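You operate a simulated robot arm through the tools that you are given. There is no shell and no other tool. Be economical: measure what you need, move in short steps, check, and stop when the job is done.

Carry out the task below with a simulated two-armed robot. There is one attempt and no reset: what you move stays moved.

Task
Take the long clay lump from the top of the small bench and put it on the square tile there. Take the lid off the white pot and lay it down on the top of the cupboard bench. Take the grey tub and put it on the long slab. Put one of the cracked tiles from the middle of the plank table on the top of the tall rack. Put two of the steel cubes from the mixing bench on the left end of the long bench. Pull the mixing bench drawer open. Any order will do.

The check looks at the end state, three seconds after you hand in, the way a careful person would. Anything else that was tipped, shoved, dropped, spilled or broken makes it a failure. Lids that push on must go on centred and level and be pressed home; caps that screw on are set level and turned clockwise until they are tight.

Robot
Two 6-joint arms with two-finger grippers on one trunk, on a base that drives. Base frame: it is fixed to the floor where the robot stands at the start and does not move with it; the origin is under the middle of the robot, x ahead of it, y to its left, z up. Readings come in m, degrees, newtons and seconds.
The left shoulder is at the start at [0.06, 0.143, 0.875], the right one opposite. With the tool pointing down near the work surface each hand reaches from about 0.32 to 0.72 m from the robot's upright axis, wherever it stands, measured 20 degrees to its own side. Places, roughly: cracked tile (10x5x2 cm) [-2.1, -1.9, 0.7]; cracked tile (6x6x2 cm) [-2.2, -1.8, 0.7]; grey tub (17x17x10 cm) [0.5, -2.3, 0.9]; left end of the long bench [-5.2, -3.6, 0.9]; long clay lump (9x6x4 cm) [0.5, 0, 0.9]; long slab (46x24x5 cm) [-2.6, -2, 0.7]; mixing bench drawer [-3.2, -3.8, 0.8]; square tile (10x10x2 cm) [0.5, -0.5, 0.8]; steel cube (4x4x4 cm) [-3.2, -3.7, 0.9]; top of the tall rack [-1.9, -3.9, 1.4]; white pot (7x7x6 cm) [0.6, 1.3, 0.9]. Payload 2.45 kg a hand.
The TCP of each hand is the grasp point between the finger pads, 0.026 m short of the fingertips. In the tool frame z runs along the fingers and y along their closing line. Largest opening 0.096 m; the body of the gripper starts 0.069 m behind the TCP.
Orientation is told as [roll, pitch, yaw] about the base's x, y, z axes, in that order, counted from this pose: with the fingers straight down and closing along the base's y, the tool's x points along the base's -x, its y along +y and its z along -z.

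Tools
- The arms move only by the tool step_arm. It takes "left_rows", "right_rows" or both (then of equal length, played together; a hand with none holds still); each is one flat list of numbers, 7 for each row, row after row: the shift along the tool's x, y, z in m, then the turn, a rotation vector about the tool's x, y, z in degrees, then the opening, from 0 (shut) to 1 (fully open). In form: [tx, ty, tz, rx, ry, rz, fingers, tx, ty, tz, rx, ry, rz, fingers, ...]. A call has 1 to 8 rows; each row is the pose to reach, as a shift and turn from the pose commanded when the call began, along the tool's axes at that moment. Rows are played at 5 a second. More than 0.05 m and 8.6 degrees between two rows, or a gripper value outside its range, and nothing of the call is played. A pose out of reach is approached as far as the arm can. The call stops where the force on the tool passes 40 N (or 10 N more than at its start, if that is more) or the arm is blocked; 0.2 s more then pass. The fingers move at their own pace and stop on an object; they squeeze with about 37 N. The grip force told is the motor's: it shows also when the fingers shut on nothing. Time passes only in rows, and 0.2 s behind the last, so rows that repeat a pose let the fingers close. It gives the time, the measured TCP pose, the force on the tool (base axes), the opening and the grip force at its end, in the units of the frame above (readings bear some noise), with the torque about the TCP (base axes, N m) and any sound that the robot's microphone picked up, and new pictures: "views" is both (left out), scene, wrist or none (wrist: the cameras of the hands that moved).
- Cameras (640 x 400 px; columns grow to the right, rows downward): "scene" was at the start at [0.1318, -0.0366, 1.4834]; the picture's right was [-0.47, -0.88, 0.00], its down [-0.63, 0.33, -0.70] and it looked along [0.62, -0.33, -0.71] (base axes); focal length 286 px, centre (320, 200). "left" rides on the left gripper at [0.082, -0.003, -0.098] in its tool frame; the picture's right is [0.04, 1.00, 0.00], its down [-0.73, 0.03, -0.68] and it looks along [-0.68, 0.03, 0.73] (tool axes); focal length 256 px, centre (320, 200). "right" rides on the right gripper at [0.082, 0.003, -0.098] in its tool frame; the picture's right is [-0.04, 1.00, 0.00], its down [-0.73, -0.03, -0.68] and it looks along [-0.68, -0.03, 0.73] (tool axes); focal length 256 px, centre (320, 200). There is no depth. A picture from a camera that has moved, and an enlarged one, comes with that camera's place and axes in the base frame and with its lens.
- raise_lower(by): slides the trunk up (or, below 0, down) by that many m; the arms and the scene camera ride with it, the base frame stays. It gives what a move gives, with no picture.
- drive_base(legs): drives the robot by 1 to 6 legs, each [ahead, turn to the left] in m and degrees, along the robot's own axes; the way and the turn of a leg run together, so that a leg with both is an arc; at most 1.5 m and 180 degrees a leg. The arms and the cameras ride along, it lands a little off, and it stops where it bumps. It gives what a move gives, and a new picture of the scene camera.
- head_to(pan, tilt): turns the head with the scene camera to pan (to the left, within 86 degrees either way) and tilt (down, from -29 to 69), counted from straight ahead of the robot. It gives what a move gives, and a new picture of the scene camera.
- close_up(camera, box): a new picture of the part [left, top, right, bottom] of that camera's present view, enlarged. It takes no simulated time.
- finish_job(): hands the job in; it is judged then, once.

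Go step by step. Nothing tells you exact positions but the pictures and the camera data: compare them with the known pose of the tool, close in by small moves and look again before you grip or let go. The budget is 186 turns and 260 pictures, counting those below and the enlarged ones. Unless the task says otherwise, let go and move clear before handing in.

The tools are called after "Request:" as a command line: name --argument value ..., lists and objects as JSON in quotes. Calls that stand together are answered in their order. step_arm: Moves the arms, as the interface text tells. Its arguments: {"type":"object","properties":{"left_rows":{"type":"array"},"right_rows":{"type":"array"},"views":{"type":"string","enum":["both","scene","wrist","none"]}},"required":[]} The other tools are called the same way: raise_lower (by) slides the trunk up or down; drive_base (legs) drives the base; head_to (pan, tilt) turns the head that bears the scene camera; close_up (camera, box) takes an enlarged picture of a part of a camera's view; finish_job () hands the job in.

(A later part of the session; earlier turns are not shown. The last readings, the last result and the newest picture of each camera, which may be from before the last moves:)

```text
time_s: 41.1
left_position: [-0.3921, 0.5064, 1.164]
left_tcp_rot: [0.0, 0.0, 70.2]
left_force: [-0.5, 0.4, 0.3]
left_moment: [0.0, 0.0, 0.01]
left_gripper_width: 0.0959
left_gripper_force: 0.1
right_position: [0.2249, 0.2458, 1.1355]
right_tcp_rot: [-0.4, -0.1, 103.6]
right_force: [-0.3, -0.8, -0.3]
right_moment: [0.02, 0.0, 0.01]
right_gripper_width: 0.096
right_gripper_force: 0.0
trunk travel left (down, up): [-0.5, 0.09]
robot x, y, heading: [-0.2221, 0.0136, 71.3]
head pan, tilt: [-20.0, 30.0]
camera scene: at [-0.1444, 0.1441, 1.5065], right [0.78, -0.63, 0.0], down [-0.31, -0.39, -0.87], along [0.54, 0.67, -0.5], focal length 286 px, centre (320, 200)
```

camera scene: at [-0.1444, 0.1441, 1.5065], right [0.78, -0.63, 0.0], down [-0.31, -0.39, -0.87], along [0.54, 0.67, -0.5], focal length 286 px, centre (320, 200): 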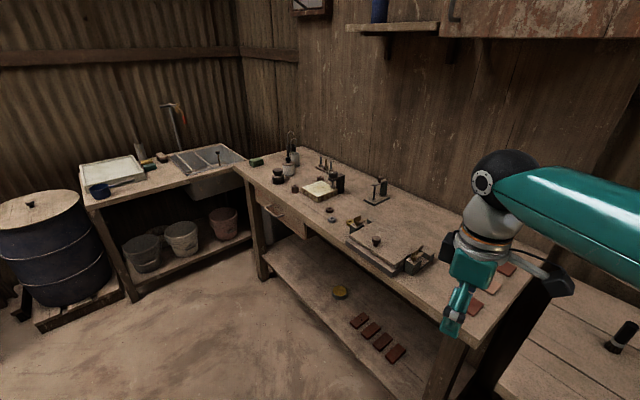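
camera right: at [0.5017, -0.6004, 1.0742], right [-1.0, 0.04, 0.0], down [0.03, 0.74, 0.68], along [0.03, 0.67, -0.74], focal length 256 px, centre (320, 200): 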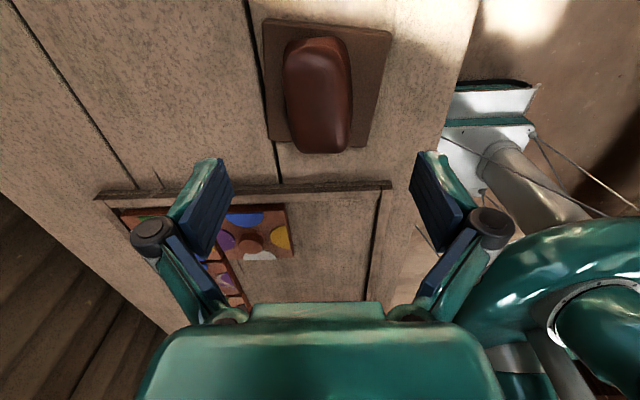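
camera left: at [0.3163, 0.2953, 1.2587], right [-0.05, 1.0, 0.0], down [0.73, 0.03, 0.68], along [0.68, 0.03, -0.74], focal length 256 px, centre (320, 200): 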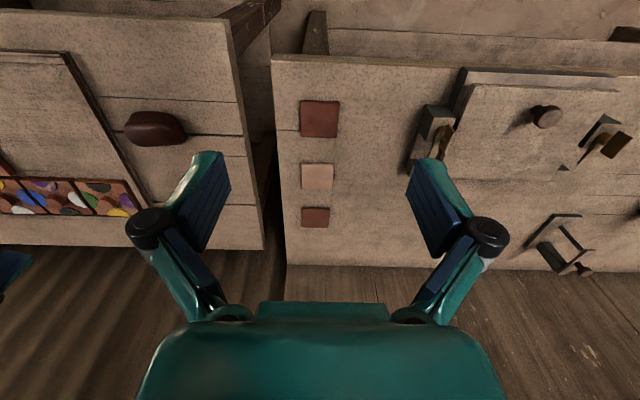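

The turn was blocked again at 71°, so I need to see what is close to the base. I'll look down on both sides.

Request:
head_to --pan 80 --tilt 65

Request:
head_to --pan -80 --tilt 65

Request:
head_to --pan 0 --tilt 65

```text
time_s: 42.9
left_position: [-0.3931, 0.5076, 1.1626]
left_tcp_rot: [0.0, 0.0, 70.2]
left_force: [0.3, 0.2, 0.3]
left_moment: [0.0, -0.03, 0.02]
left_gripper_width: 0.0962
left_gripper_force: 0.1
right_position: [0.225, 0.2453, 1.1352]
right_tcp_rot: [-0.5, -0.1, 103.4]
right_force: [-0.1, 0.1, 0.1]
right_moment: [0.03, -0.01, 0.0]
right_gripper_width: 0.096
right_gripper_force: 0.0
trunk travel left (down, up): [-0.5, 0.09]
robot x, y, heading: [-0.2201, 0.0149, 71.1]
head pan, tilt: [80.0, 65.0]
camera scene: at [-0.2543, 0.103, 1.4589], right [0.48, 0.88, 0.0], down [0.79, -0.44, -0.42], along [-0.37, 0.2, -0.91], focal length 286 px, centre (320, 200)
```

scene: 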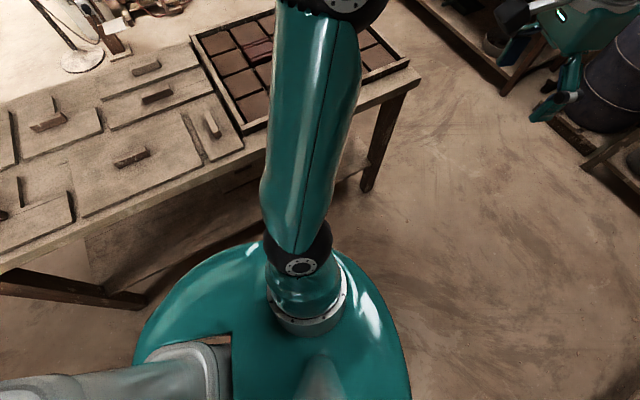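

```text
time_s: 45.3
left_position: [-0.3913, 0.5062, 1.1634]
left_tcp_rot: [-0.1, 0.0, 70.2]
left_force: [0.1, -0.1, -0.1]
left_moment: [-0.01, 0.01, -0.01]
left_gripper_width: 0.0958
left_gripper_force: 0.1
right_position: [0.2241, 0.2446, 1.1347]
right_tcp_rot: [-0.4, -0.2, 103.5]
right_force: [0.0, 0.7, -0.2]
right_moment: [-0.01, 0.0, 0.0]
right_gripper_width: 0.0959
right_gripper_force: 0.0
trunk travel left (down, up): [-0.5, 0.09]
robot x, y, heading: [-0.2225, 0.0138, 71.2]
head pan, tilt: [-80.0, 65.0]
camera scene: at [-0.1412, 0.0643, 1.4589], right [-0.15, -0.99, 0.0], down [-0.9, 0.14, -0.42], along [0.42, -0.07, -0.91], focal length 286 px, centre (320, 200)
```

scene: 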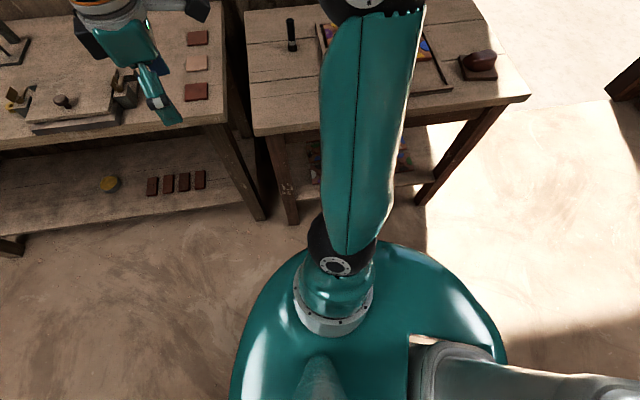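

```text
time_s: 46.9
left_position: [-0.392, 0.5074, 1.1638]
left_tcp_rot: [0.1, 0.0, 70.3]
left_force: [-0.7, 0.1, -0.5]
left_moment: [0.01, 0.01, 0.01]
left_gripper_width: 0.0961
left_gripper_force: 0.0
right_position: [0.225, 0.2447, 1.1354]
right_tcp_rot: [-0.5, -0.1, 103.5]
right_force: [0.3, 0.1, -0.2]
right_moment: [0.0, -0.04, -0.01]
right_gripper_width: 0.0958
right_gripper_force: 0.0
trunk travel left (down, up): [-0.5, 0.09]
robot x, y, heading: [-0.2147, 0.014, 71.0]
head pan, tilt: [0.0, 65.0]
camera scene: at [-0.1815, 0.1311, 1.4589], right [0.95, -0.32, 0.0], down [-0.29, -0.86, -0.42], along [0.14, 0.4, -0.91], focal length 286 px, centre (320, 200)
```

scene: 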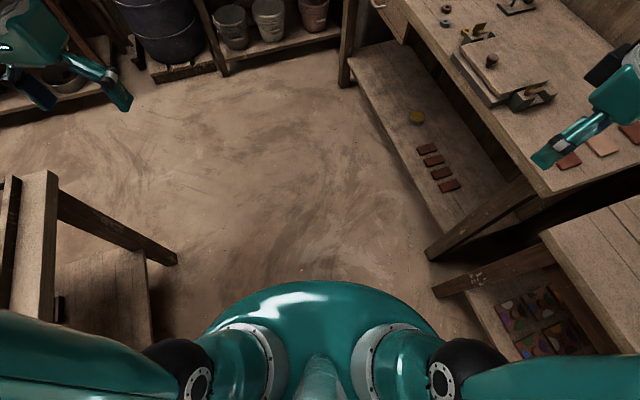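

The floor around the base looks open on both sides, with the corridor between tables about 1.15 m wide. I'll edge forward toward the open area, then try turning left again.

Request:
drive_base --legs '[[0.25, 0], [0, 19]]'

```text
time_s: 49.8
left_position: [-0.4631, 0.6592, 1.1643]
left_tcp_rot: [0.0, 0.0, 89.2]
left_force: [-1.1, 0.7, 0.1]
left_moment: [0.02, 0.04, -0.01]
left_gripper_width: 0.0961
left_gripper_force: 0.0
right_position: [0.2055, 0.6126, 1.135]
right_tcp_rot: [-0.5, -0.1, 122.6]
right_force: [0.6, -0.2, 0.2]
right_moment: [0.01, -0.01, 0.04]
right_gripper_width: 0.096
right_gripper_force: 0.0
trunk travel left (down, up): [-0.5, 0.09]
robot x, y, heading: [-0.1287, 0.2444, 90.1]
head pan, tilt: [0.0, 65.0]
camera scene: at [-0.1307, 0.3731, 1.4589], right [1.0, 0.0, 0.0], down [0.0, -0.91, -0.42], along [0.0, 0.42, -0.91], focal length 286 px, centre (320, 200)
```

scene: 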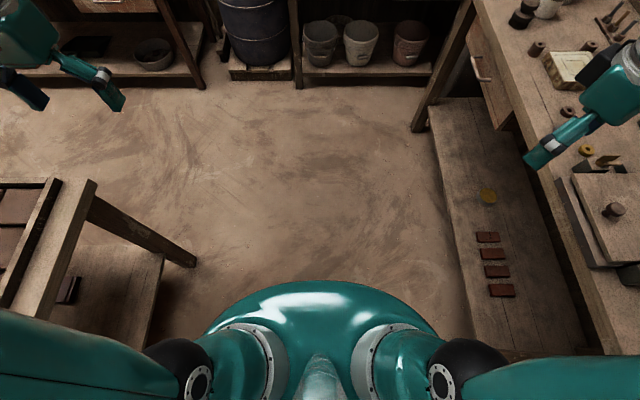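

That worked: now at (-0.13, 0.24) facing +y. I'll drive up beside the pot and turn to face the bench.

Request:
drive_base --legs '[[0.85, 0], [0, -45], [0, -45]]'

Request:
head_to --pan 15 --tilt 40

```text
time_s: 58.5
left_position: [0.2101, 1.5016, 1.1657]
left_tcp_rot: [0.0, -0.1, 9.7]
left_force: [-0.1, -0.1, 0.0]
left_moment: [0.05, 0.05, -0.01]
left_gripper_width: 0.0959
left_gripper_force: 0.1
right_position: [0.2853, 0.836, 1.1368]
right_tcp_rot: [-0.3, -0.1, 43.1]
right_force: [-0.1, -0.8, -0.8]
right_moment: [0.05, -0.01, 0.0]
right_gripper_width: 0.0962
right_gripper_force: 0.0
trunk travel left (down, up): [-0.5, 0.09]
robot x, y, heading: [-0.1445, 1.1425, 9.1]
head pan, tilt: [0.0, 65.0]
stopped in leg 3: the robot was blocked; the commanded pose is now the measured one
camera scene: at [-0.0216, 1.1626, 1.4587], right [0.16, -0.99, 0.0], down [-0.9, -0.14, -0.42], along [0.42, 0.07, -0.91], focal length 286 px, centre (320, 200)
```

scene: 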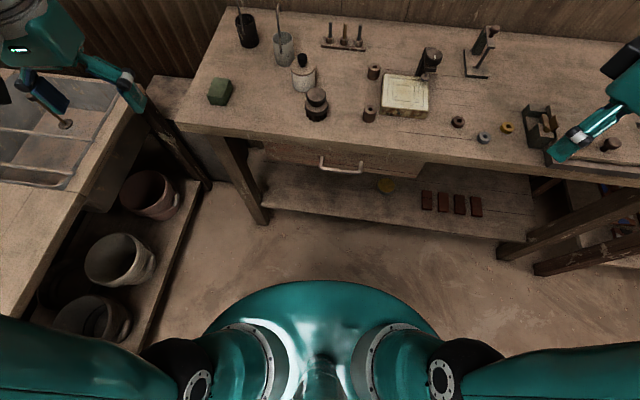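

```text
time_s: 59.4
left_position: [0.2096, 1.5046, 1.1667]
left_tcp_rot: [0.0, 0.0, 9.8]
left_force: [0.8, -0.6, 0.0]
left_moment: [0.05, 0.04, 0.02]
left_gripper_width: 0.0959
left_gripper_force: 0.0
right_position: [0.2843, 0.8363, 1.1363]
right_tcp_rot: [-0.4, 0.0, 43.0]
right_force: [0.2, -0.6, 0.9]
right_moment: [-0.03, 0.0, 0.04]
right_gripper_width: 0.096
right_gripper_force: 0.1
trunk travel left (down, up): [-0.5, 0.09]
robot x, y, heading: [-0.1429, 1.1424, 9.0]
head pan, tilt: [15.0, 40.0]
camera scene: at [-0.0055, 1.1901, 1.491], right [0.41, -0.91, 0.0], down [-0.59, -0.26, -0.77], along [0.7, 0.31, -0.64], focal length 286 px, centre (320, 200)
```

scene: 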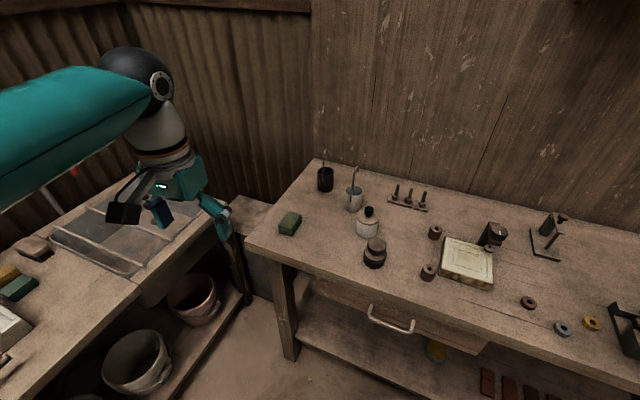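

The pot is clearly visible, but the turn stopped 9° short. I'll check whether the left arm is touching the tap over the sink.

Request:
head_to --pan 70 --tilt 20

Request:
close_up --camera "left" --box '[0, 0, 640, 400]'

```text
time_s: 60.6
left_position: [0.2104, 1.5036, 1.1657]
left_tcp_rot: [0.0, -0.1, 9.8]
left_force: [0.5, 0.2, 0.3]
left_moment: [-0.01, -0.02, 0.01]
left_gripper_width: 0.0958
left_gripper_force: 0.1
right_position: [0.2839, 0.8388, 1.1363]
right_tcp_rot: [-0.4, -0.1, 43.0]
right_force: [0.7, 0.8, 0.3]
right_moment: [-0.02, -0.03, -0.01]
right_gripper_width: 0.0958
right_gripper_force: 0.1
trunk travel left (down, up): [-0.5, 0.09]
robot x, y, heading: [-0.1404, 1.1445, 9.2]
head pan, tilt: [70.0, 20.0]
camera scene: at [-0.0655, 1.2469, 1.5225], right [0.98, -0.19, 0.0], down [-0.07, -0.34, -0.94], along [0.18, 0.92, -0.34], focal length 286 px, centre (320, 200)
```

scene: 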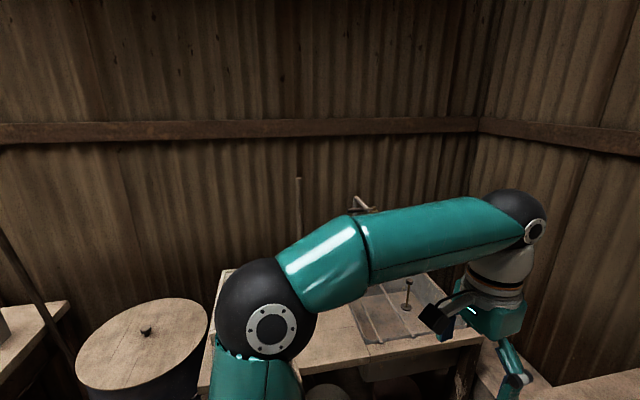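

```text
1.00 times, centred on (320, 200) of left (not enlarged: the box is as wide or as high as the picture)
camera zoom: at [0.129, 1.4873, 1.2637], right [-0.21, 0.98, 0.0], down [0.72, 0.15, 0.68], along [0.66, 0.14, -0.73], focal length 256 px, centre (320, 200)
```

zoom: 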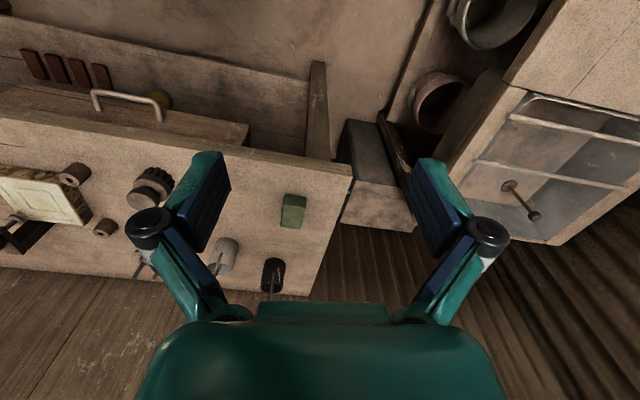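

The left arm is clear of the tap. The cupboard hangs on the wall over the pot's bench and no separate place is listed, so I take this as the cupboard bench. Moving ahead to bring the pot into reach.

Request:
drive_base --legs '[[0.16, 0]]'

Request:
head_to --pan 5 --tilt 45

```text
time_s: 62.1
left_position: [0.3728, 1.5302, 1.1649]
left_tcp_rot: [0.0, 0.0, 9.7]
left_force: [0.8, -0.8, -0.6]
left_moment: [0.01, 0.03, -0.03]
left_gripper_width: 0.096
left_gripper_force: 0.0
right_position: [0.4459, 0.8627, 1.1358]
right_tcp_rot: [-0.4, -0.1, 43.1]
right_force: [1.1, -0.3, -0.2]
right_moment: [0.01, 0.04, -0.01]
right_gripper_width: 0.0961
right_gripper_force: 0.1
trunk travel left (down, up): [-0.5, 0.09]
robot x, y, heading: [0.0202, 1.1691, 8.8]
head pan, tilt: [70.0, 20.0]
camera scene: at [0.0969, 1.2725, 1.5224], right [0.98, -0.19, 0.0], down [-0.07, -0.34, -0.94], along [0.18, 0.92, -0.34], focal length 286 px, centre (320, 200)
```

scene: 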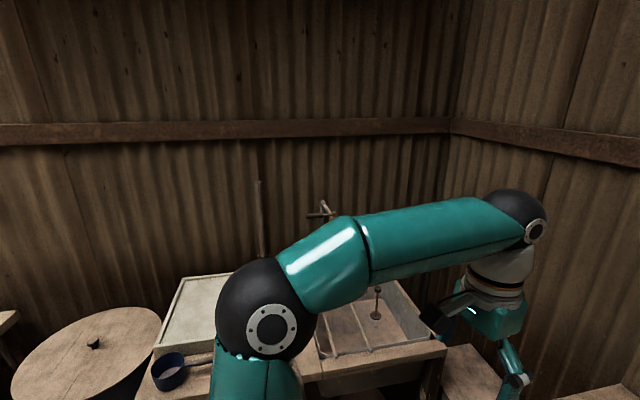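

```text
time_s: 63.4
left_position: [0.3699, 1.529, 1.1668]
left_tcp_rot: [0.0, -0.1, 9.8]
left_force: [0.4, 0.6, 0.7]
left_moment: [0.02, -0.03, 0.02]
left_gripper_width: 0.0957
left_gripper_force: 0.1
right_position: [0.444, 0.863, 1.138]
right_tcp_rot: [-0.4, -0.2, 43.0]
right_force: [0.1, 0.2, 0.2]
right_moment: [0.0, 0.0, 0.04]
right_gripper_width: 0.096
right_gripper_force: 0.2
trunk travel left (down, up): [-0.5, 0.09]
robot x, y, heading: [0.0179, 1.169, 8.9]
head pan, tilt: [5.0, 45.0]
camera scene: at [0.1559, 1.2003, 1.4839], right [0.24, -0.97, 0.0], down [-0.69, -0.17, -0.71], along [0.69, 0.17, -0.71], focal length 286 px, centre (320, 200)
```

scene: 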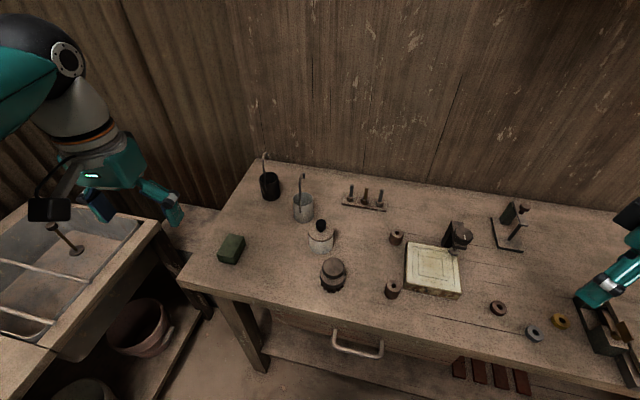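

Request:
close_up --camera "scene" --box '[260, 180, 420, 300]'

```text
3.33 times, centred on (340, 240) of scene
camera zoom: at [0.1559, 1.2003, 1.4839], right [0.24, -0.97, 0.0], down [-0.69, -0.17, -0.71], along [0.69, 0.17, -0.71], focal length 952 px, centre (253, 67)
```

zoom: 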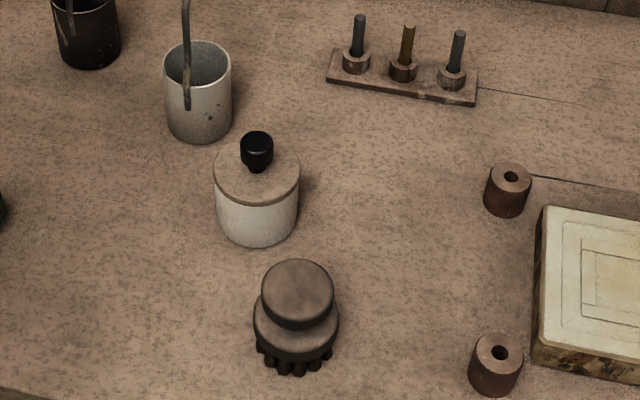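

Knob is near (0.60, 1.306), top z≈0.95, with a hooked beaker behind-left. The right hand, already at yaw 43°, suits it, so I'll bring it over at height.

Request:
step_arm --right_rows '[-0.0416, 0.02175, 0, 0, 0, 0, 1, -0.0832, 0.0435, 0, 0, 0, 0, 1, -0.1248, 0.06525, 0, 0, 0, 0, 1, -0.1664, 0.087, 0, 0, 0, 0, 1, -0.208, 0.10875, 0, 0, 0, 0, 1, -0.2496, 0.1305, 0, 0, 0, 0, 1, -0.2912, 0.15225, 0, 0, 0, 0, 1, -0.333, 0.174, 0, 0, 0, 0, 1]' --views "wrist"

```text
time_s: 65.2
left_position: [0.3712, 1.5303, 1.1659]
left_tcp_rot: [-0.1, 0.0, 9.7]
left_force: [-0.3, 0.5, -0.1]
left_moment: [-0.05, 0.03, 0.01]
left_gripper_width: 0.0962
left_gripper_force: 0.1
right_position: [0.5702, 1.2189, 1.136]
right_tcp_rot: [-0.4, 0.1, 42.9]
right_force: [-0.5, 0.6, -0.3]
right_moment: [-0.03, 0.05, -0.03]
right_gripper_width: 0.0958
right_gripper_force: 0.2
trunk travel left (down, up): [-0.5, 0.09]
robot x, y, heading: [0.0182, 1.1726, 8.7]
head pan, tilt: [5.0, 45.0]
camera right: at [0.5097, 1.1641, 1.2342], right [-0.65, 0.76, -0.01], down [0.55, 0.48, 0.68], along [0.52, 0.44, -0.74], focal length 256 px, centre (320, 200)
```

right: 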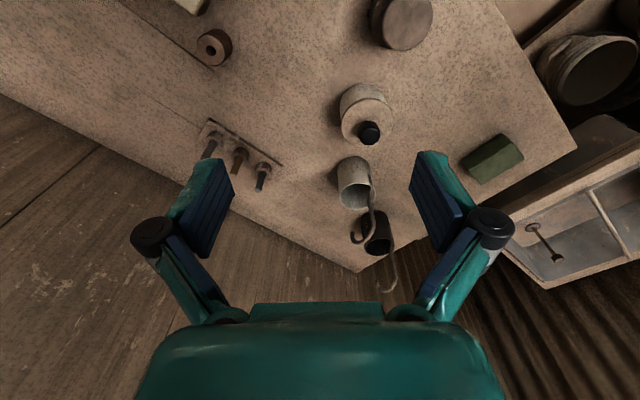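

Request:
step_arm --right_rows '[-0.039, 0.024, 0, 0, 0, 0, 1, -0.0776, 0.048, 0, 0, 0, 0, 1, -0.0776, 0.048, 0.04, 0, 0, 0, 1, -0.0776, 0.048, 0.07, 0, 0, 0, 1]' --views "both"

```text
time_s: 66.2
left_position: [0.3706, 1.5277, 1.1679]
left_tcp_rot: [0.1, -0.1, 9.7]
left_force: [0.7, -0.5, -0.3]
left_moment: [0.01, -0.01, -0.01]
left_gripper_width: 0.0957
left_gripper_force: 0.1
right_position: [0.5806, 1.2973, 1.0618]
right_tcp_rot: [-0.4, -0.2, 42.9]
right_force: [-0.4, 0.5, -0.5]
right_moment: [0.01, 0.02, -0.04]
right_gripper_width: 0.0958
right_gripper_force: 0.1
right hand out of reach, approached as far as the arm can: row 1, 2, 3, 4
trunk travel left (down, up): [-0.5, 0.09]
robot x, y, heading: [0.0183, 1.1697, 9.0]
head pan, tilt: [5.0, 45.0]
camera scene: at [0.156, 1.1993, 1.4839], right [0.24, -0.97, 0.0], down [-0.69, -0.17, -0.71], along [0.69, 0.17, -0.71], focal length 286 px, centre (320, 200)
camera right: at [0.5179, 1.2418, 1.1598], right [-0.65, 0.76, -0.01], down [0.55, 0.48, 0.68], along [0.52, 0.44, -0.73], focal length 256 px, centre (320, 200)
```

scene: 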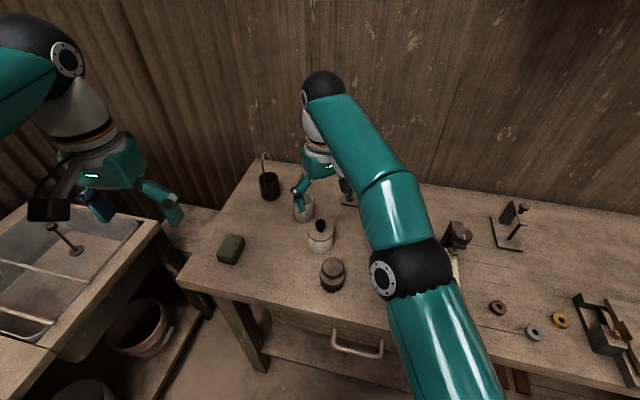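
right: 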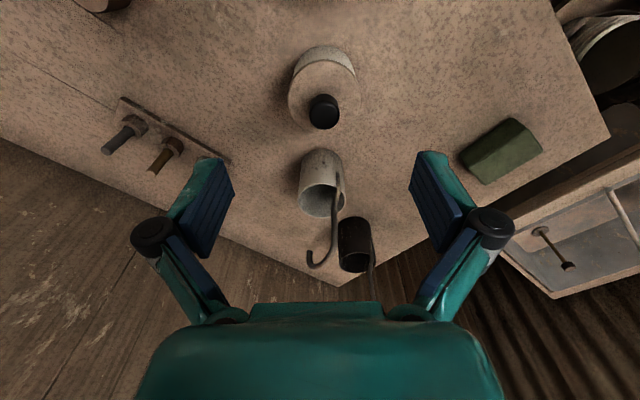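

Request:
step_arm --right_rows '[0, 0, 0.03, 0, 0, 0, 1, 0, 0, 0.06, 0, 0, 0, 1]' --views "wrist"

```text
time_s: 66.8
left_position: [0.3713, 1.5295, 1.166]
left_tcp_rot: [0.0, 0.0, 9.7]
left_force: [0.4, 0.3, -0.4]
left_moment: [-0.02, -0.01, 0.03]
left_gripper_width: 0.0962
left_gripper_force: 0.1
right_position: [0.5806, 1.2974, 1.0019]
right_tcp_rot: [-0.3, -0.2, 42.9]
right_force: [-0.9, -1.1, 0.7]
right_moment: [0.01, 0.03, 0.01]
right_gripper_width: 0.0961
right_gripper_force: 0.0
trunk travel left (down, up): [-0.5, 0.09]
robot x, y, heading: [0.0177, 1.1681, 8.7]
head pan, tilt: [5.0, 45.0]
camera right: at [0.5191, 1.2429, 1.0992], right [-0.65, 0.76, -0.01], down [0.55, 0.48, 0.68], along [0.52, 0.44, -0.73], focal length 256 px, centre (320, 200)
```

right: 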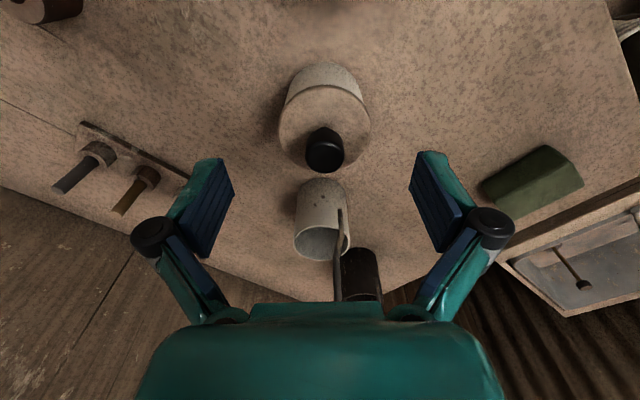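

The knob is centred near (0.586, 1.304), top about z 0.955. Fine-adjust and lower.

Request:
step_arm --right_rows '[-0.008, 0.0012, 0, 0, 0, 0, 1, -0.008, 0.0012, 0.02, 0, 0, 0, 0.7, -0.008, 0.0012, 0.035, 0, 0, 0, 0.5]' --views "wrist"

Request:
close_up --camera "scene" --box '[270, 160, 400, 260]'

```text
time_s: 67.6
left_position: [0.3702, 1.5275, 1.167]
left_tcp_rot: [0.0, 0.0, 9.6]
left_force: [-0.5, -0.3, 0.5]
left_moment: [-0.01, 0.01, 0.01]
left_gripper_width: 0.0961
left_gripper_force: 0.2
right_position: [0.5867, 1.3065, 0.9667]
right_tcp_rot: [-0.4, -0.2, 42.8]
right_force: [0.7, 0.4, 1.6]
right_moment: [0.08, 0.0, -0.04]
right_gripper_width: 0.0479
right_gripper_force: 0.1
trunk travel left (down, up): [-0.5, 0.09]
robot x, y, heading: [0.0179, 1.1708, 9.1]
head pan, tilt: [5.0, 45.0]
camera right: at [0.5247, 1.2517, 1.0649], right [-0.65, 0.76, -0.01], down [0.55, 0.48, 0.68], along [0.52, 0.44, -0.73], focal length 256 px, centre (320, 200)
```

right: 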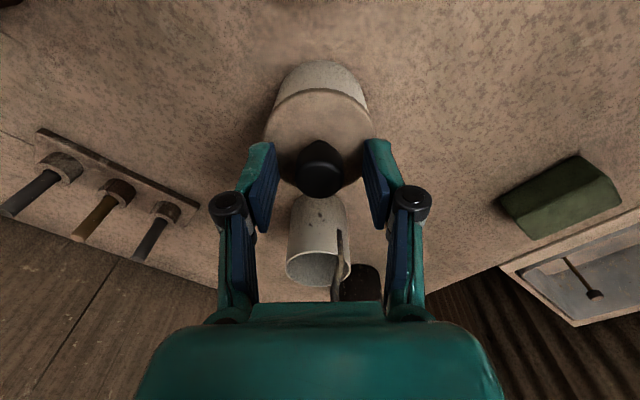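

```text
4.00 times, centred on (335, 210) of scene
camera zoom: at [0.1559, 1.2003, 1.4839], right [0.24, -0.97, 0.0], down [-0.69, -0.17, -0.71], along [0.69, 0.17, -0.71], focal length 1142 px, centre (260, 160)
```

zoom: 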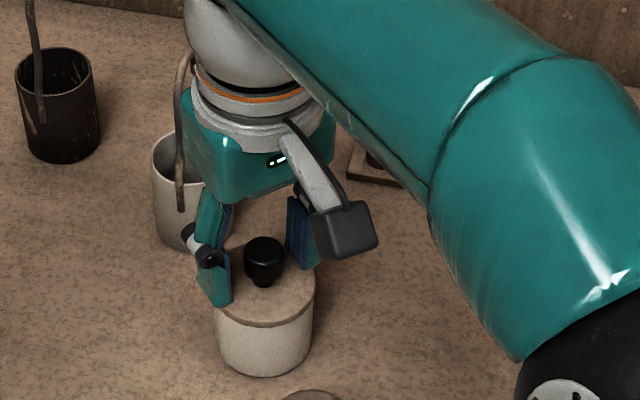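

Request:
step_arm --right_rows '[-0.003, 0, 0.004, 0, 0, 0, 0.5, -0.003, 0, 0.008, 0, 0, 0, 0.45, -0.003, 0, 0.008, 0, 0, 0, 0.2, -0.003, 0, 0.008, 0, 0, 0, 0, -0.003, 0, 0.008, 0, 0, 0, 0]' --views "wrist"

Request:
close_up --camera "scene" --box '[270, 160, 400, 260]'

```text
time_s: 68.3
left_position: [0.3688, 1.5288, 1.1672]
left_tcp_rot: [0.2, -0.1, 9.6]
left_force: [1.6, 0.1, 0.2]
left_moment: [0.01, 0.05, -0.01]
left_gripper_width: 0.096
left_gripper_force: 0.1
right_position: [0.5886, 1.308, 0.9694]
right_tcp_rot: [-0.4, -0.9, 42.9]
right_force: [-7.3, -5.0, 22.2]
right_moment: [-0.12, 0.29, -0.04]
right_gripper_width: 0.022
right_gripper_force: 25.0
trunk travel left (down, up): [-0.5, 0.09]
robot x, y, heading: [0.0193, 1.1716, 8.9]
head pan, tilt: [5.0, 45.0]
stopped in row 3 (right hand): the force on the tool passed its limit at 44 N (the readings are from after the stop); the commanded pose is now the measured one
camera right: at [0.5257, 1.2525, 1.0654], right [-0.65, 0.76, -0.01], down [0.55, 0.47, 0.69], along [0.53, 0.45, -0.72], focal length 256 px, centre (320, 200)
```

right: 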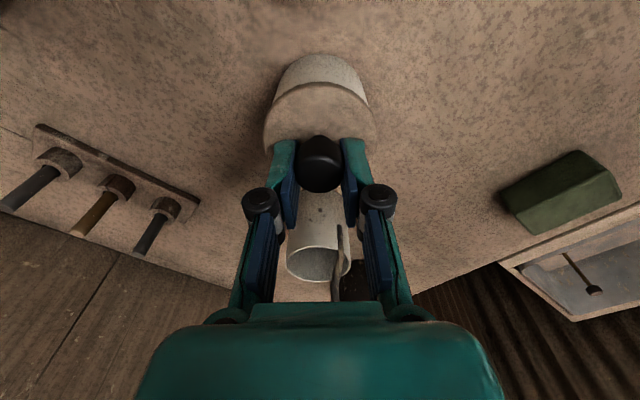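

```text
4.00 times, centred on (335, 210) of scene
camera zoom: at [0.1541, 1.1992, 1.4841], right [0.24, -0.97, 0.0], down [-0.69, -0.17, -0.71], along [0.69, 0.17, -0.71], focal length 1142 px, centre (260, 160)
```

zoom: 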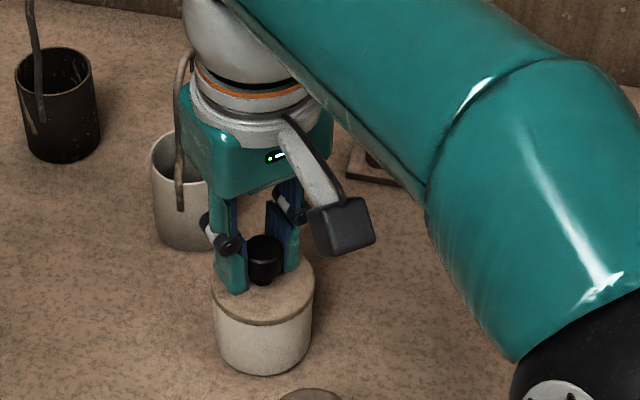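

The tips touched the lid as they closed around the knob. I'll finish the grip and lift gently.

Request:
step_arm --right_rows '[0, 0, -0.001, 0, 0, 0, 0, 0, 0, -0.001, 0, 0, 0, 0, 0, 0, -0.01, 0, 0, 0, 0, 0, 0, -0.025, 0, 0, 0, 0]' --views "wrist"

Request:
close_up --camera "scene" --box '[270, 160, 400, 260]'

```text
time_s: 69.3
left_position: [0.3697, 1.5297, 1.1663]
left_tcp_rot: [0.0, -0.1, 9.7]
left_force: [-0.6, 0.5, 0.0]
left_moment: [-0.01, -0.01, 0.0]
left_gripper_width: 0.0958
left_gripper_force: 0.0
right_position: [0.5882, 1.3093, 0.9893]
right_tcp_rot: [-0.4, -0.5, 42.9]
right_force: [-0.5, -1.2, -0.2]
right_moment: [-0.01, 0.01, 0.0]
right_gripper_width: 0.0216
right_gripper_force: 37.0
trunk travel left (down, up): [-0.5, 0.09]
robot x, y, heading: [0.0184, 1.1693, 8.8]
head pan, tilt: [5.0, 45.0]
heard: snap
camera right: at [0.5262, 1.2542, 1.0856], right [-0.65, 0.76, -0.01], down [0.55, 0.48, 0.69], along [0.52, 0.44, -0.73], focal length 256 px, centre (320, 200)
```

right: 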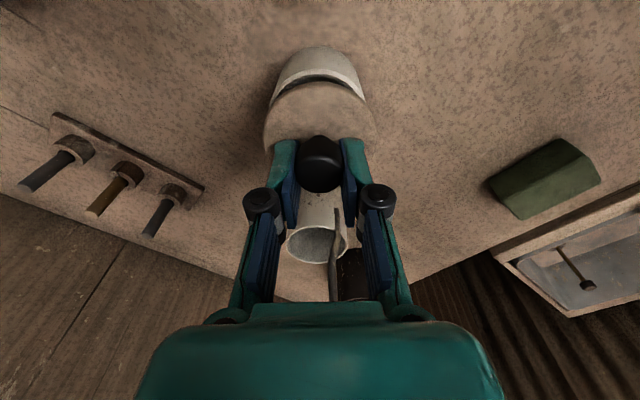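

```text
4.00 times, centred on (335, 210) of scene
camera zoom: at [0.1553, 1.2001, 1.4838], right [0.24, -0.97, 0.0], down [-0.69, -0.17, -0.71], along [0.69, 0.17, -0.71], focal length 1142 px, centre (260, 160)
```

zoom: 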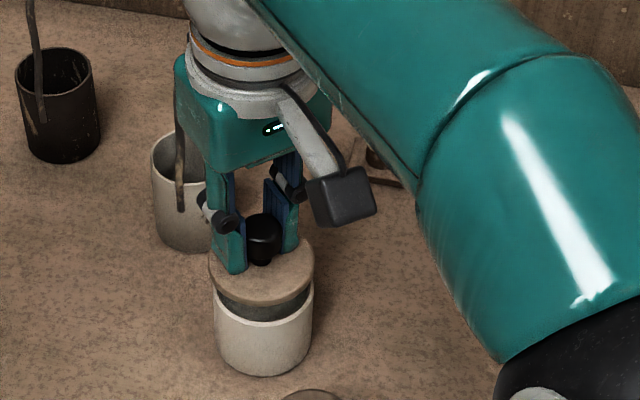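

The lid snapped free and is held level. I'll lift it and carry it to the empty patch near (0.59, 1.197) on the bench.

Request:
step_arm --right_rows '[0, 0, -0.045, 0, 0, 0, 0, 0.025, -0.028, -0.045, 0, 0, 0, 0, 0.05, -0.056, -0.045, 0, 0, 0, 0, 0.075, -0.083, -0.045, 0, 0, 0, 0, 0.075, -0.083, -0.01, 0, 0, 0, 0, 0.075, -0.083, 0.03, 0, 0, 0, 0]' --views "both"

```text
time_s: 70.7
left_position: [0.3703, 1.5282, 1.1648]
left_tcp_rot: [0.1, -0.1, 9.7]
left_force: [-0.7, 0.2, 0.8]
left_moment: [0.0, -0.01, -0.01]
left_gripper_width: 0.0963
left_gripper_force: 0.0
right_position: [0.5902, 1.1965, 0.9592]
right_tcp_rot: [-0.3, -0.8, 42.9]
right_force: [0.1, -1.0, -0.2]
right_moment: [0.03, 0.01, 0.02]
right_gripper_width: 0.0213
right_gripper_force: 37.6
trunk travel left (down, up): [-0.5, 0.09]
robot x, y, heading: [0.0184, 1.1686, 9.0]
head pan, tilt: [5.0, 45.0]
camera scene: at [0.1564, 1.2, 1.4839], right [0.24, -0.97, 0.0], down [-0.69, -0.17, -0.71], along [0.69, 0.17, -0.71], focal length 286 px, centre (320, 200)
camera right: at [0.5287, 1.1423, 1.0558], right [-0.65, 0.76, -0.01], down [0.55, 0.48, 0.69], along [0.52, 0.44, -0.73], focal length 256 px, centre (320, 200)
```

scene: 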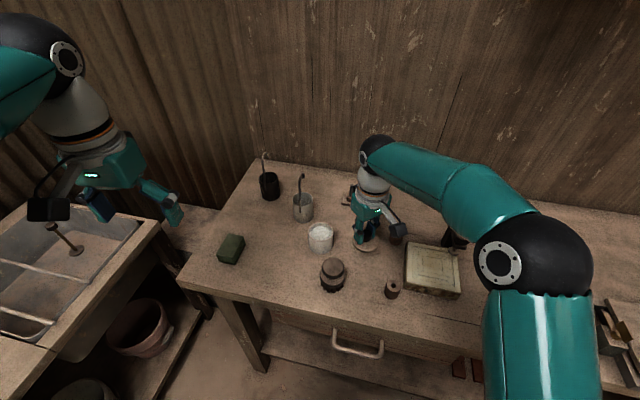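
right: 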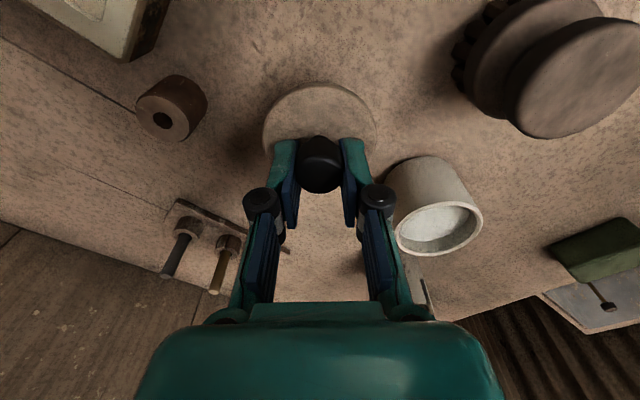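

Pot undisturbed and the spot is clear. Lowering the lid slowly.

Request:
step_arm --right_rows '[0, 0, 0.015, 0, 0, 0, 0, 0, 0, 0.03, 0, 0, 0, 0, 0, 0, 0.038, 0, 0, 0, 0]' --views "none"

Request:
close_up --camera "scene" --box '[310, 180, 440, 280]'

```text
time_s: 71.5
left_position: [0.3704, 1.5284, 1.1674]
left_tcp_rot: [0.1, -0.1, 9.6]
left_force: [0.6, 0.8, 0.4]
left_moment: [0.0, -0.02, -0.02]
left_gripper_width: 0.0961
left_gripper_force: 0.1
right_position: [0.5904, 1.1973, 0.9194]
right_tcp_rot: [-0.5, -0.7, 42.9]
right_force: [0.2, 0.9, 0.0]
right_moment: [-0.02, -0.01, 0.02]
right_gripper_width: 0.0212
right_gripper_force: 36.9
trunk travel left (down, up): [-0.5, 0.09]
robot x, y, heading: [0.0159, 1.1696, 9.1]
head pan, tilt: [5.0, 45.0]
```

```text
4.00 times, centred on (375, 230) of scene
camera zoom: at [0.1562, 1.2003, 1.4838], right [0.24, -0.97, 0.0], down [-0.69, -0.17, -0.71], along [0.69, 0.17, -0.71], focal length 1142 px, centre (100, 80)
```

zoom: 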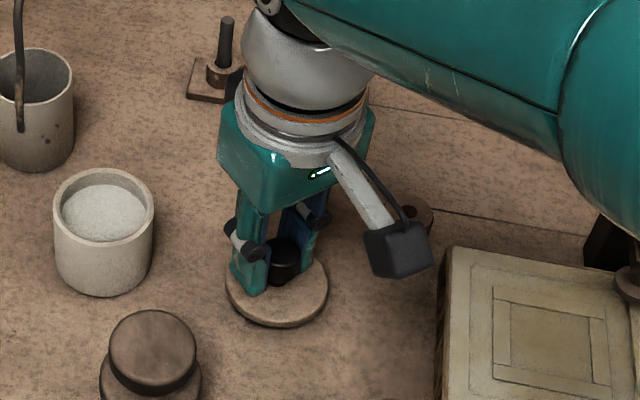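

Request:
step_arm --right_rows '[0, 0, 0.004, 0, 0, 0, 0, 0, 0, 0.008, 0, 0, 0, 0, 0, 0, 0.011, 0, 0, 0, 0]' --views "none"

Request:
close_up --camera "scene" --box '[310, 180, 440, 280]'

```text
time_s: 72.3
left_position: [0.3672, 1.5295, 1.168]
left_tcp_rot: [0.0, -0.2, 9.7]
left_force: [0.1, 0.5, -0.3]
left_moment: [-0.01, 0.01, 0.02]
left_gripper_width: 0.0959
left_gripper_force: 0.1
right_position: [0.5908, 1.1961, 0.9145]
right_tcp_rot: [-0.6, -1.2, 42.9]
right_force: [-2.1, -1.3, 34.5]
right_moment: [-0.09, 0.54, 0.0]
right_gripper_width: 0.0211
right_gripper_force: 37.2
trunk travel left (down, up): [-0.5, 0.09]
robot x, y, heading: [0.0194, 1.1693, 9.0]
head pan, tilt: [5.0, 45.0]
```

```text
4.00 times, centred on (375, 230) of scene
camera zoom: at [0.1518, 1.2001, 1.4849], right [0.24, -0.97, 0.0], down [-0.68, -0.17, -0.71], along [0.69, 0.17, -0.71], focal length 1142 px, centre (100, 80)
```

zoom: 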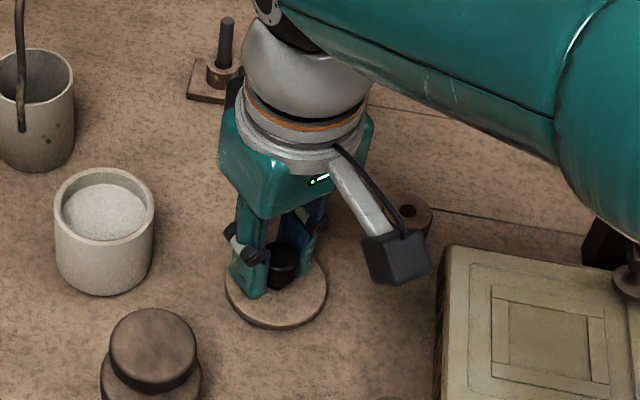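

The lid is down. Easing off, opening, and rising clear.

Request:
step_arm --right_rows '[0, 0, -0.005, 0, 0, 0, 0, 0, 0, -0.006, 0, 0, 0, 0.25, 0, 0, -0.006, 0, 0, 0, 0.5, 0, 0, -0.006, 0, 0, 0, 0.5, 0, 0, -0.03, 0, 0, 0, 0.5, 0, 0, -0.07, 0, 0, 0, 0.5, 0, 0, -0.12, 0, 0, 0, 1, 0, 0, -0.17, 0, 0, 0, 1]' --views "none"

Request:
close_up --camera "scene" --box '[280, 160, 460, 300]'

```text
time_s: 74.1
left_position: [0.3709, 1.5285, 1.1666]
left_tcp_rot: [0.0, 0.0, 9.7]
left_force: [0.1, -0.5, -0.4]
left_moment: [-0.01, -0.02, -0.02]
left_gripper_width: 0.096
left_gripper_force: 0.1
right_position: [0.5871, 1.198, 1.0789]
right_tcp_rot: [-0.4, -0.5, 43.0]
right_force: [0.2, -0.3, -0.3]
right_moment: [0.02, 0.02, 0.0]
right_gripper_width: 0.0961
right_gripper_force: 0.0
trunk travel left (down, up): [-0.5, 0.09]
robot x, y, heading: [0.0199, 1.1699, 8.8]
head pan, tilt: [5.0, 45.0]
```

```text
2.86 times, centred on (370, 230) of scene
camera zoom: at [0.1555, 1.2005, 1.4839], right [0.24, -0.97, 0.0], down [-0.69, -0.17, -0.71], along [0.69, 0.17, -0.71], focal length 816 px, centre (177, 114)
```

zoom: 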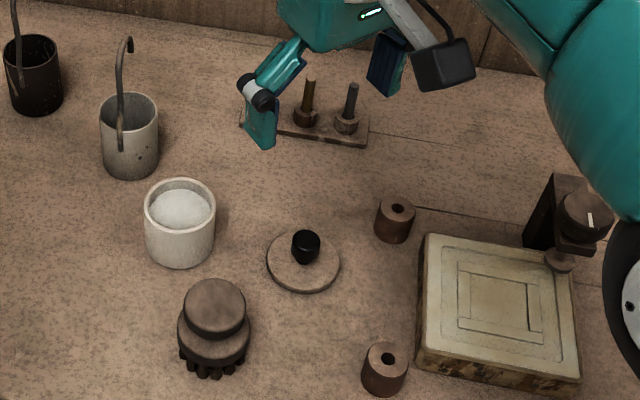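

Lid is laid flat beside the open pot. Now I'll retract the right hand, back off, turn to face +y and reverse down the corridor toward the open area.

Request:
step_arm --right_rows '[0, 0, -0.05, 0, 0, 0, 1, 0.045, -0.011, -0.06, 0, 0, 0, 1, 0.09, -0.022, -0.06, 0, 0, 0, 1, 0.135, -0.033, -0.06, 0, 0, 0, 1, 0.18, -0.044, -0.06, 0, 0, 0, 1, 0.225, -0.055, -0.06, 0, 0, 0, 1, 0.27, -0.065, -0.06, 0, 0, 0, 1, 0.312, -0.075, -0.06, 0, 0, 0, 1]' --views "none"

Request:
drive_base --legs '[[-0.17, 0], [0, 81]]'

```text
time_s: 75.9
left_position: [0.369, 1.5284, 1.1669]
left_tcp_rot: [0.0, -0.1, 9.7]
left_force: [0.9, -1.0, -0.8]
left_moment: [0.02, 0.02, 0.01]
left_gripper_width: 0.0961
left_gripper_force: 0.1
right_position: [0.4104, 0.9274, 1.141]
right_tcp_rot: [-0.4, -0.6, 42.9]
right_force: [-0.3, -0.7, -0.7]
right_moment: [0.05, -0.01, -0.01]
right_gripper_width: 0.096
right_gripper_force: 0.0
trunk travel left (down, up): [-0.5, 0.09]
robot x, y, heading: [0.0179, 1.1696, 9.1]
head pan, tilt: [5.0, 45.0]
```

```text
time_s: 80.9
left_position: [-0.417, 1.5771, 1.1664]
left_tcp_rot: [-0.1, 0.0, 85.8]
left_force: [-0.2, -0.2, -0.3]
left_moment: [-0.04, -0.07, 0.02]
left_gripper_width: 0.0961
left_gripper_force: 0.1
right_position: [0.178, 1.4734, 1.1414]
right_tcp_rot: [-0.5, -0.6, 119.1]
right_force: [0.5, 0.5, -0.3]
right_moment: [-0.04, -0.03, 0.03]
right_gripper_width: 0.096
right_gripper_force: 0.1
trunk travel left (down, up): [-0.5, 0.09]
robot x, y, heading: [-0.1102, 1.1421, 85.8]
head pan, tilt: [5.0, 45.0]
stopped in leg 2: the robot was blocked; the commanded pose is now the measured one
camera scene: at [-0.1087, 1.2881, 1.4838], right [1.0, 0.01, 0.0], down [0.01, -0.71, -0.71], along [-0.01, 0.71, -0.71], focal length 286 px, centre (320, 200)
```

scene: 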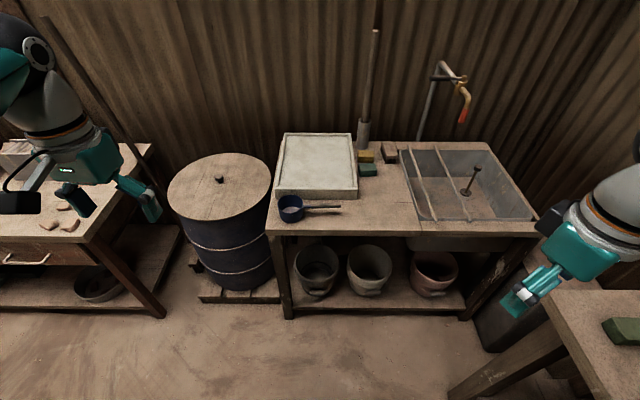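

Request:
drive_base --legs '[[-1.2, 5], [-1.2, 0]]'

```text
time_s: 92.9
left_position: [-0.4294, -0.8676, 1.1674]
left_tcp_rot: [0.0, 0.0, 93.7]
left_force: [0.1, -0.1, -0.6]
left_moment: [-0.02, -0.02, -0.03]
left_gripper_width: 0.0961
left_gripper_force: 0.0
right_position: [0.1707, -0.8887, 1.141]
right_tcp_rot: [-0.4, -0.6, 126.8]
right_force: [-0.4, 0.1, 0.4]
right_moment: [0.02, 0.0, -0.01]
right_gripper_width: 0.0959
right_gripper_force: 0.1
trunk travel left (down, up): [-0.5, 0.09]
robot x, y, heading: [-0.0705, -1.2527, 93.5]
head pan, tilt: [5.0, 45.0]
camera scene: at [-0.0874, -1.1129, 1.4839], right [0.99, 0.15, 0.0], down [0.11, -0.7, -0.71], along [-0.11, 0.7, -0.71], focal length 286 px, centre (320, 200)
```

scene: 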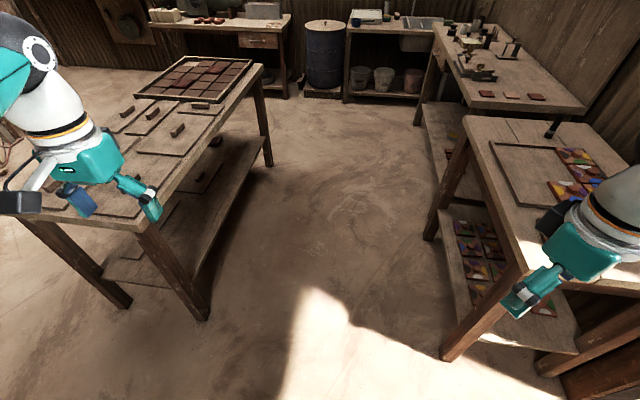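

Now in the open area at (-0.07, -1.25). I'll turn right to face the tub's bench and survey.

Request:
drive_base --legs '[[0, -90], [0, -50]]'

Request:
head_to --pan -60 --tilt 25

```text
time_s: 96.7
left_position: [0.2211, -0.8105, 1.1695]
left_tcp_rot: [0.1, -0.2, 17.7]
left_force: [-0.2, -0.2, -0.3]
left_moment: [0.06, 0.02, -0.01]
left_gripper_width: 0.096
left_gripper_force: 0.1
right_position: [0.3475, -1.3995, 1.1409]
right_tcp_rot: [-0.2, -0.6, 50.9]
right_force: [0.5, -0.5, -0.1]
right_moment: [0.05, -0.01, 0.01]
right_gripper_width: 0.0964
right_gripper_force: 0.0
trunk travel left (down, up): [-0.5, 0.09]
robot x, y, heading: [-0.0811, -1.2116, 16.4]
head pan, tilt: [5.0, 45.0]
stopped in leg 1: the robot was blocked; the commanded pose is now the measured one
camera scene: at [0.053, -1.1678, 1.4838], right [0.36, -0.93, 0.0], down [-0.66, -0.26, -0.71], along [0.66, 0.26, -0.71], focal length 286 px, centre (320, 200)
```

scene: 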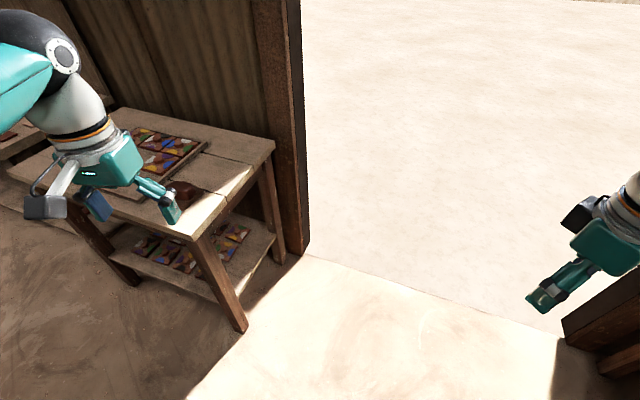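

```text
time_s: 98.1
left_position: [0.221, -0.809, 1.1695]
left_tcp_rot: [0.0, -0.1, 17.7]
left_force: [-0.1, 0.4, -0.1]
left_moment: [0.01, -0.04, -0.02]
left_gripper_width: 0.0959
left_gripper_force: 0.0
right_position: [0.3455, -1.3978, 1.1418]
right_tcp_rot: [-0.5, -0.6, 50.8]
right_force: [-0.3, -0.9, 0.1]
right_moment: [0.01, -0.01, 0.05]
right_gripper_width: 0.096
right_gripper_force: 0.0
trunk travel left (down, up): [-0.5, 0.09]
robot x, y, heading: [-0.0792, -1.2141, 16.3]
head pan, tilt: [-60.0, 25.0]
camera scene: at [0.0428, -1.2589, 1.5145], right [-0.69, -0.72, 0.0], down [-0.31, 0.29, -0.91], along [0.66, -0.62, -0.42], focal length 286 px, centre (320, 200)
```

scene: 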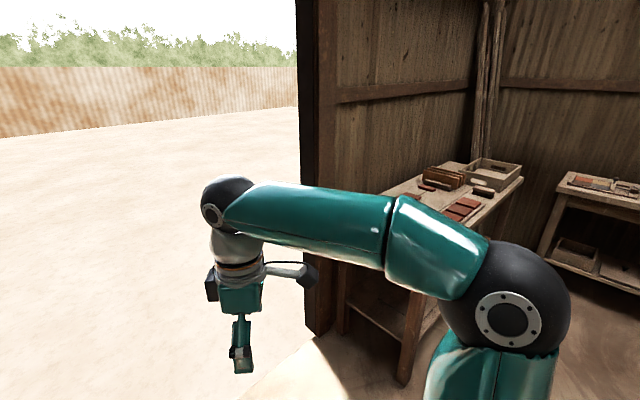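

The turns seem to stall after about 77° per call without any real obstacle, so I'll use shorter turns.

Request:
drive_base --legs '[[0, -60]]'

Request:
head_to --pan 0 --tilt 22

Request:
head_to --pan -55 --tilt 22

```text
time_s: 101.5
left_position: [0.4201, -1.2775, 1.1687]
left_tcp_rot: [0.0, -0.1, -42.7]
left_force: [0.2, 0.5, 0.0]
left_moment: [-0.02, -0.01, -0.03]
left_gripper_width: 0.0958
left_gripper_force: 0.0
right_position: [-0.031, -1.6767, 1.1419]
right_tcp_rot: [-0.4, -0.5, -9.5]
right_force: [0.4, -0.4, -0.2]
right_moment: [-0.02, -0.01, -0.01]
right_gripper_width: 0.096
right_gripper_force: 0.0
trunk travel left (down, up): [-0.5, 0.09]
robot x, y, heading: [-0.0599, -1.1901, -43.9]
head pan, tilt: [-60.0, 25.0]
camera scene: at [-0.0373, -1.3206, 1.5144], right [-0.97, 0.24, 0.0], down [0.1, 0.41, -0.91], along [-0.22, -0.88, -0.42], focal length 286 px, centre (320, 200)
```

scene: 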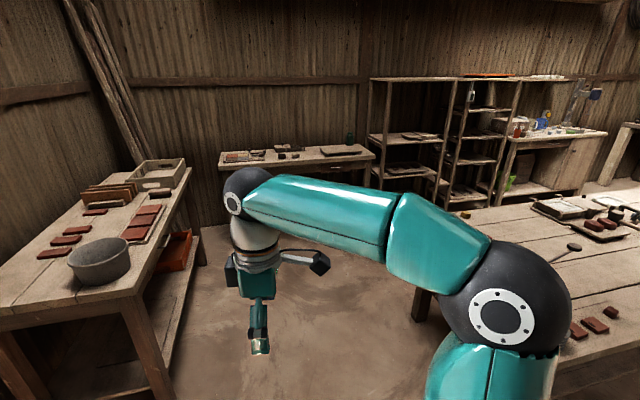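

```text
time_s: 102.8
left_position: [0.4204, -1.2764, 1.1698]
left_tcp_rot: [0.0, -0.1, -42.7]
left_force: [0.6, 0.1, -0.3]
left_moment: [0.02, 0.0, 0.0]
left_gripper_width: 0.096
left_gripper_force: 0.0
right_position: [-0.0298, -1.6767, 1.143]
right_tcp_rot: [-0.5, -0.6, -9.4]
right_force: [-1.1, 0.6, -0.7]
right_moment: [0.02, -0.01, -0.02]
right_gripper_width: 0.0962
right_gripper_force: 0.0
trunk travel left (down, up): [-0.5, 0.09]
robot x, y, heading: [-0.0592, -1.1905, -43.8]
head pan, tilt: [0.0, 22.0]
camera scene: at [0.0511, -1.2951, 1.5193], right [-0.69, -0.72, 0.0], down [-0.27, 0.26, -0.93], along [0.67, -0.64, -0.38], focal length 286 px, centre (320, 200)
```

scene: 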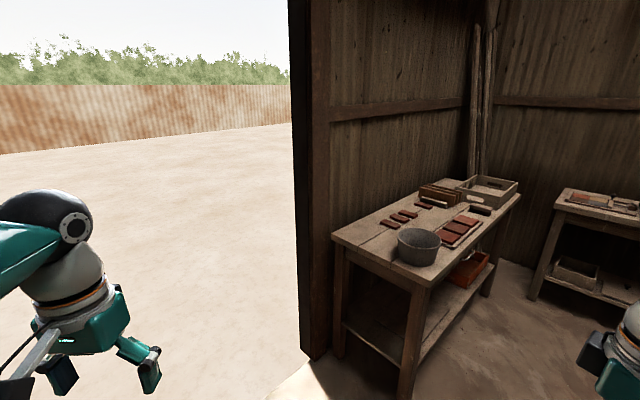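

```text
time_s: 104.0
left_position: [0.4194, -1.2768, 1.1696]
left_tcp_rot: [0.0, -0.2, -42.7]
left_force: [0.1, 0.4, -0.3]
left_moment: [0.0, 0.0, -0.02]
left_gripper_width: 0.096
left_gripper_force: 0.1
right_position: [-0.0306, -1.6761, 1.1424]
right_tcp_rot: [-0.4, -0.6, -9.5]
right_force: [-0.1, 0.4, -0.1]
right_moment: [0.02, 0.0, 0.0]
right_gripper_width: 0.096
right_gripper_force: 0.1
trunk travel left (down, up): [-0.5, 0.09]
robot x, y, heading: [-0.0598, -1.1936, -44.0]
head pan, tilt: [-55.0, 22.0]
camera scene: at [-0.0299, -1.3225, 1.5193], right [-0.99, 0.15, 0.0], down [0.06, 0.37, -0.93], along [-0.14, -0.92, -0.37], focal length 286 px, centre (320, 200)
```

scene: 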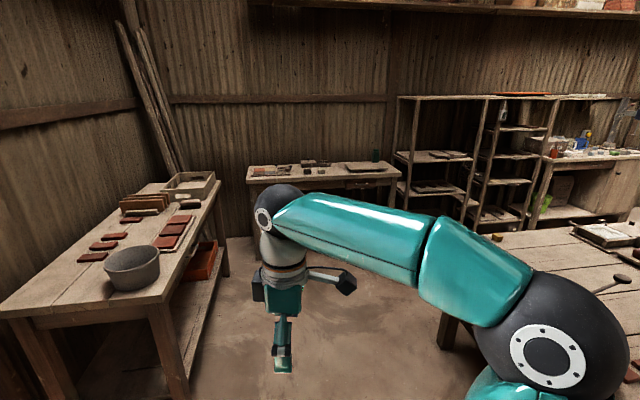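

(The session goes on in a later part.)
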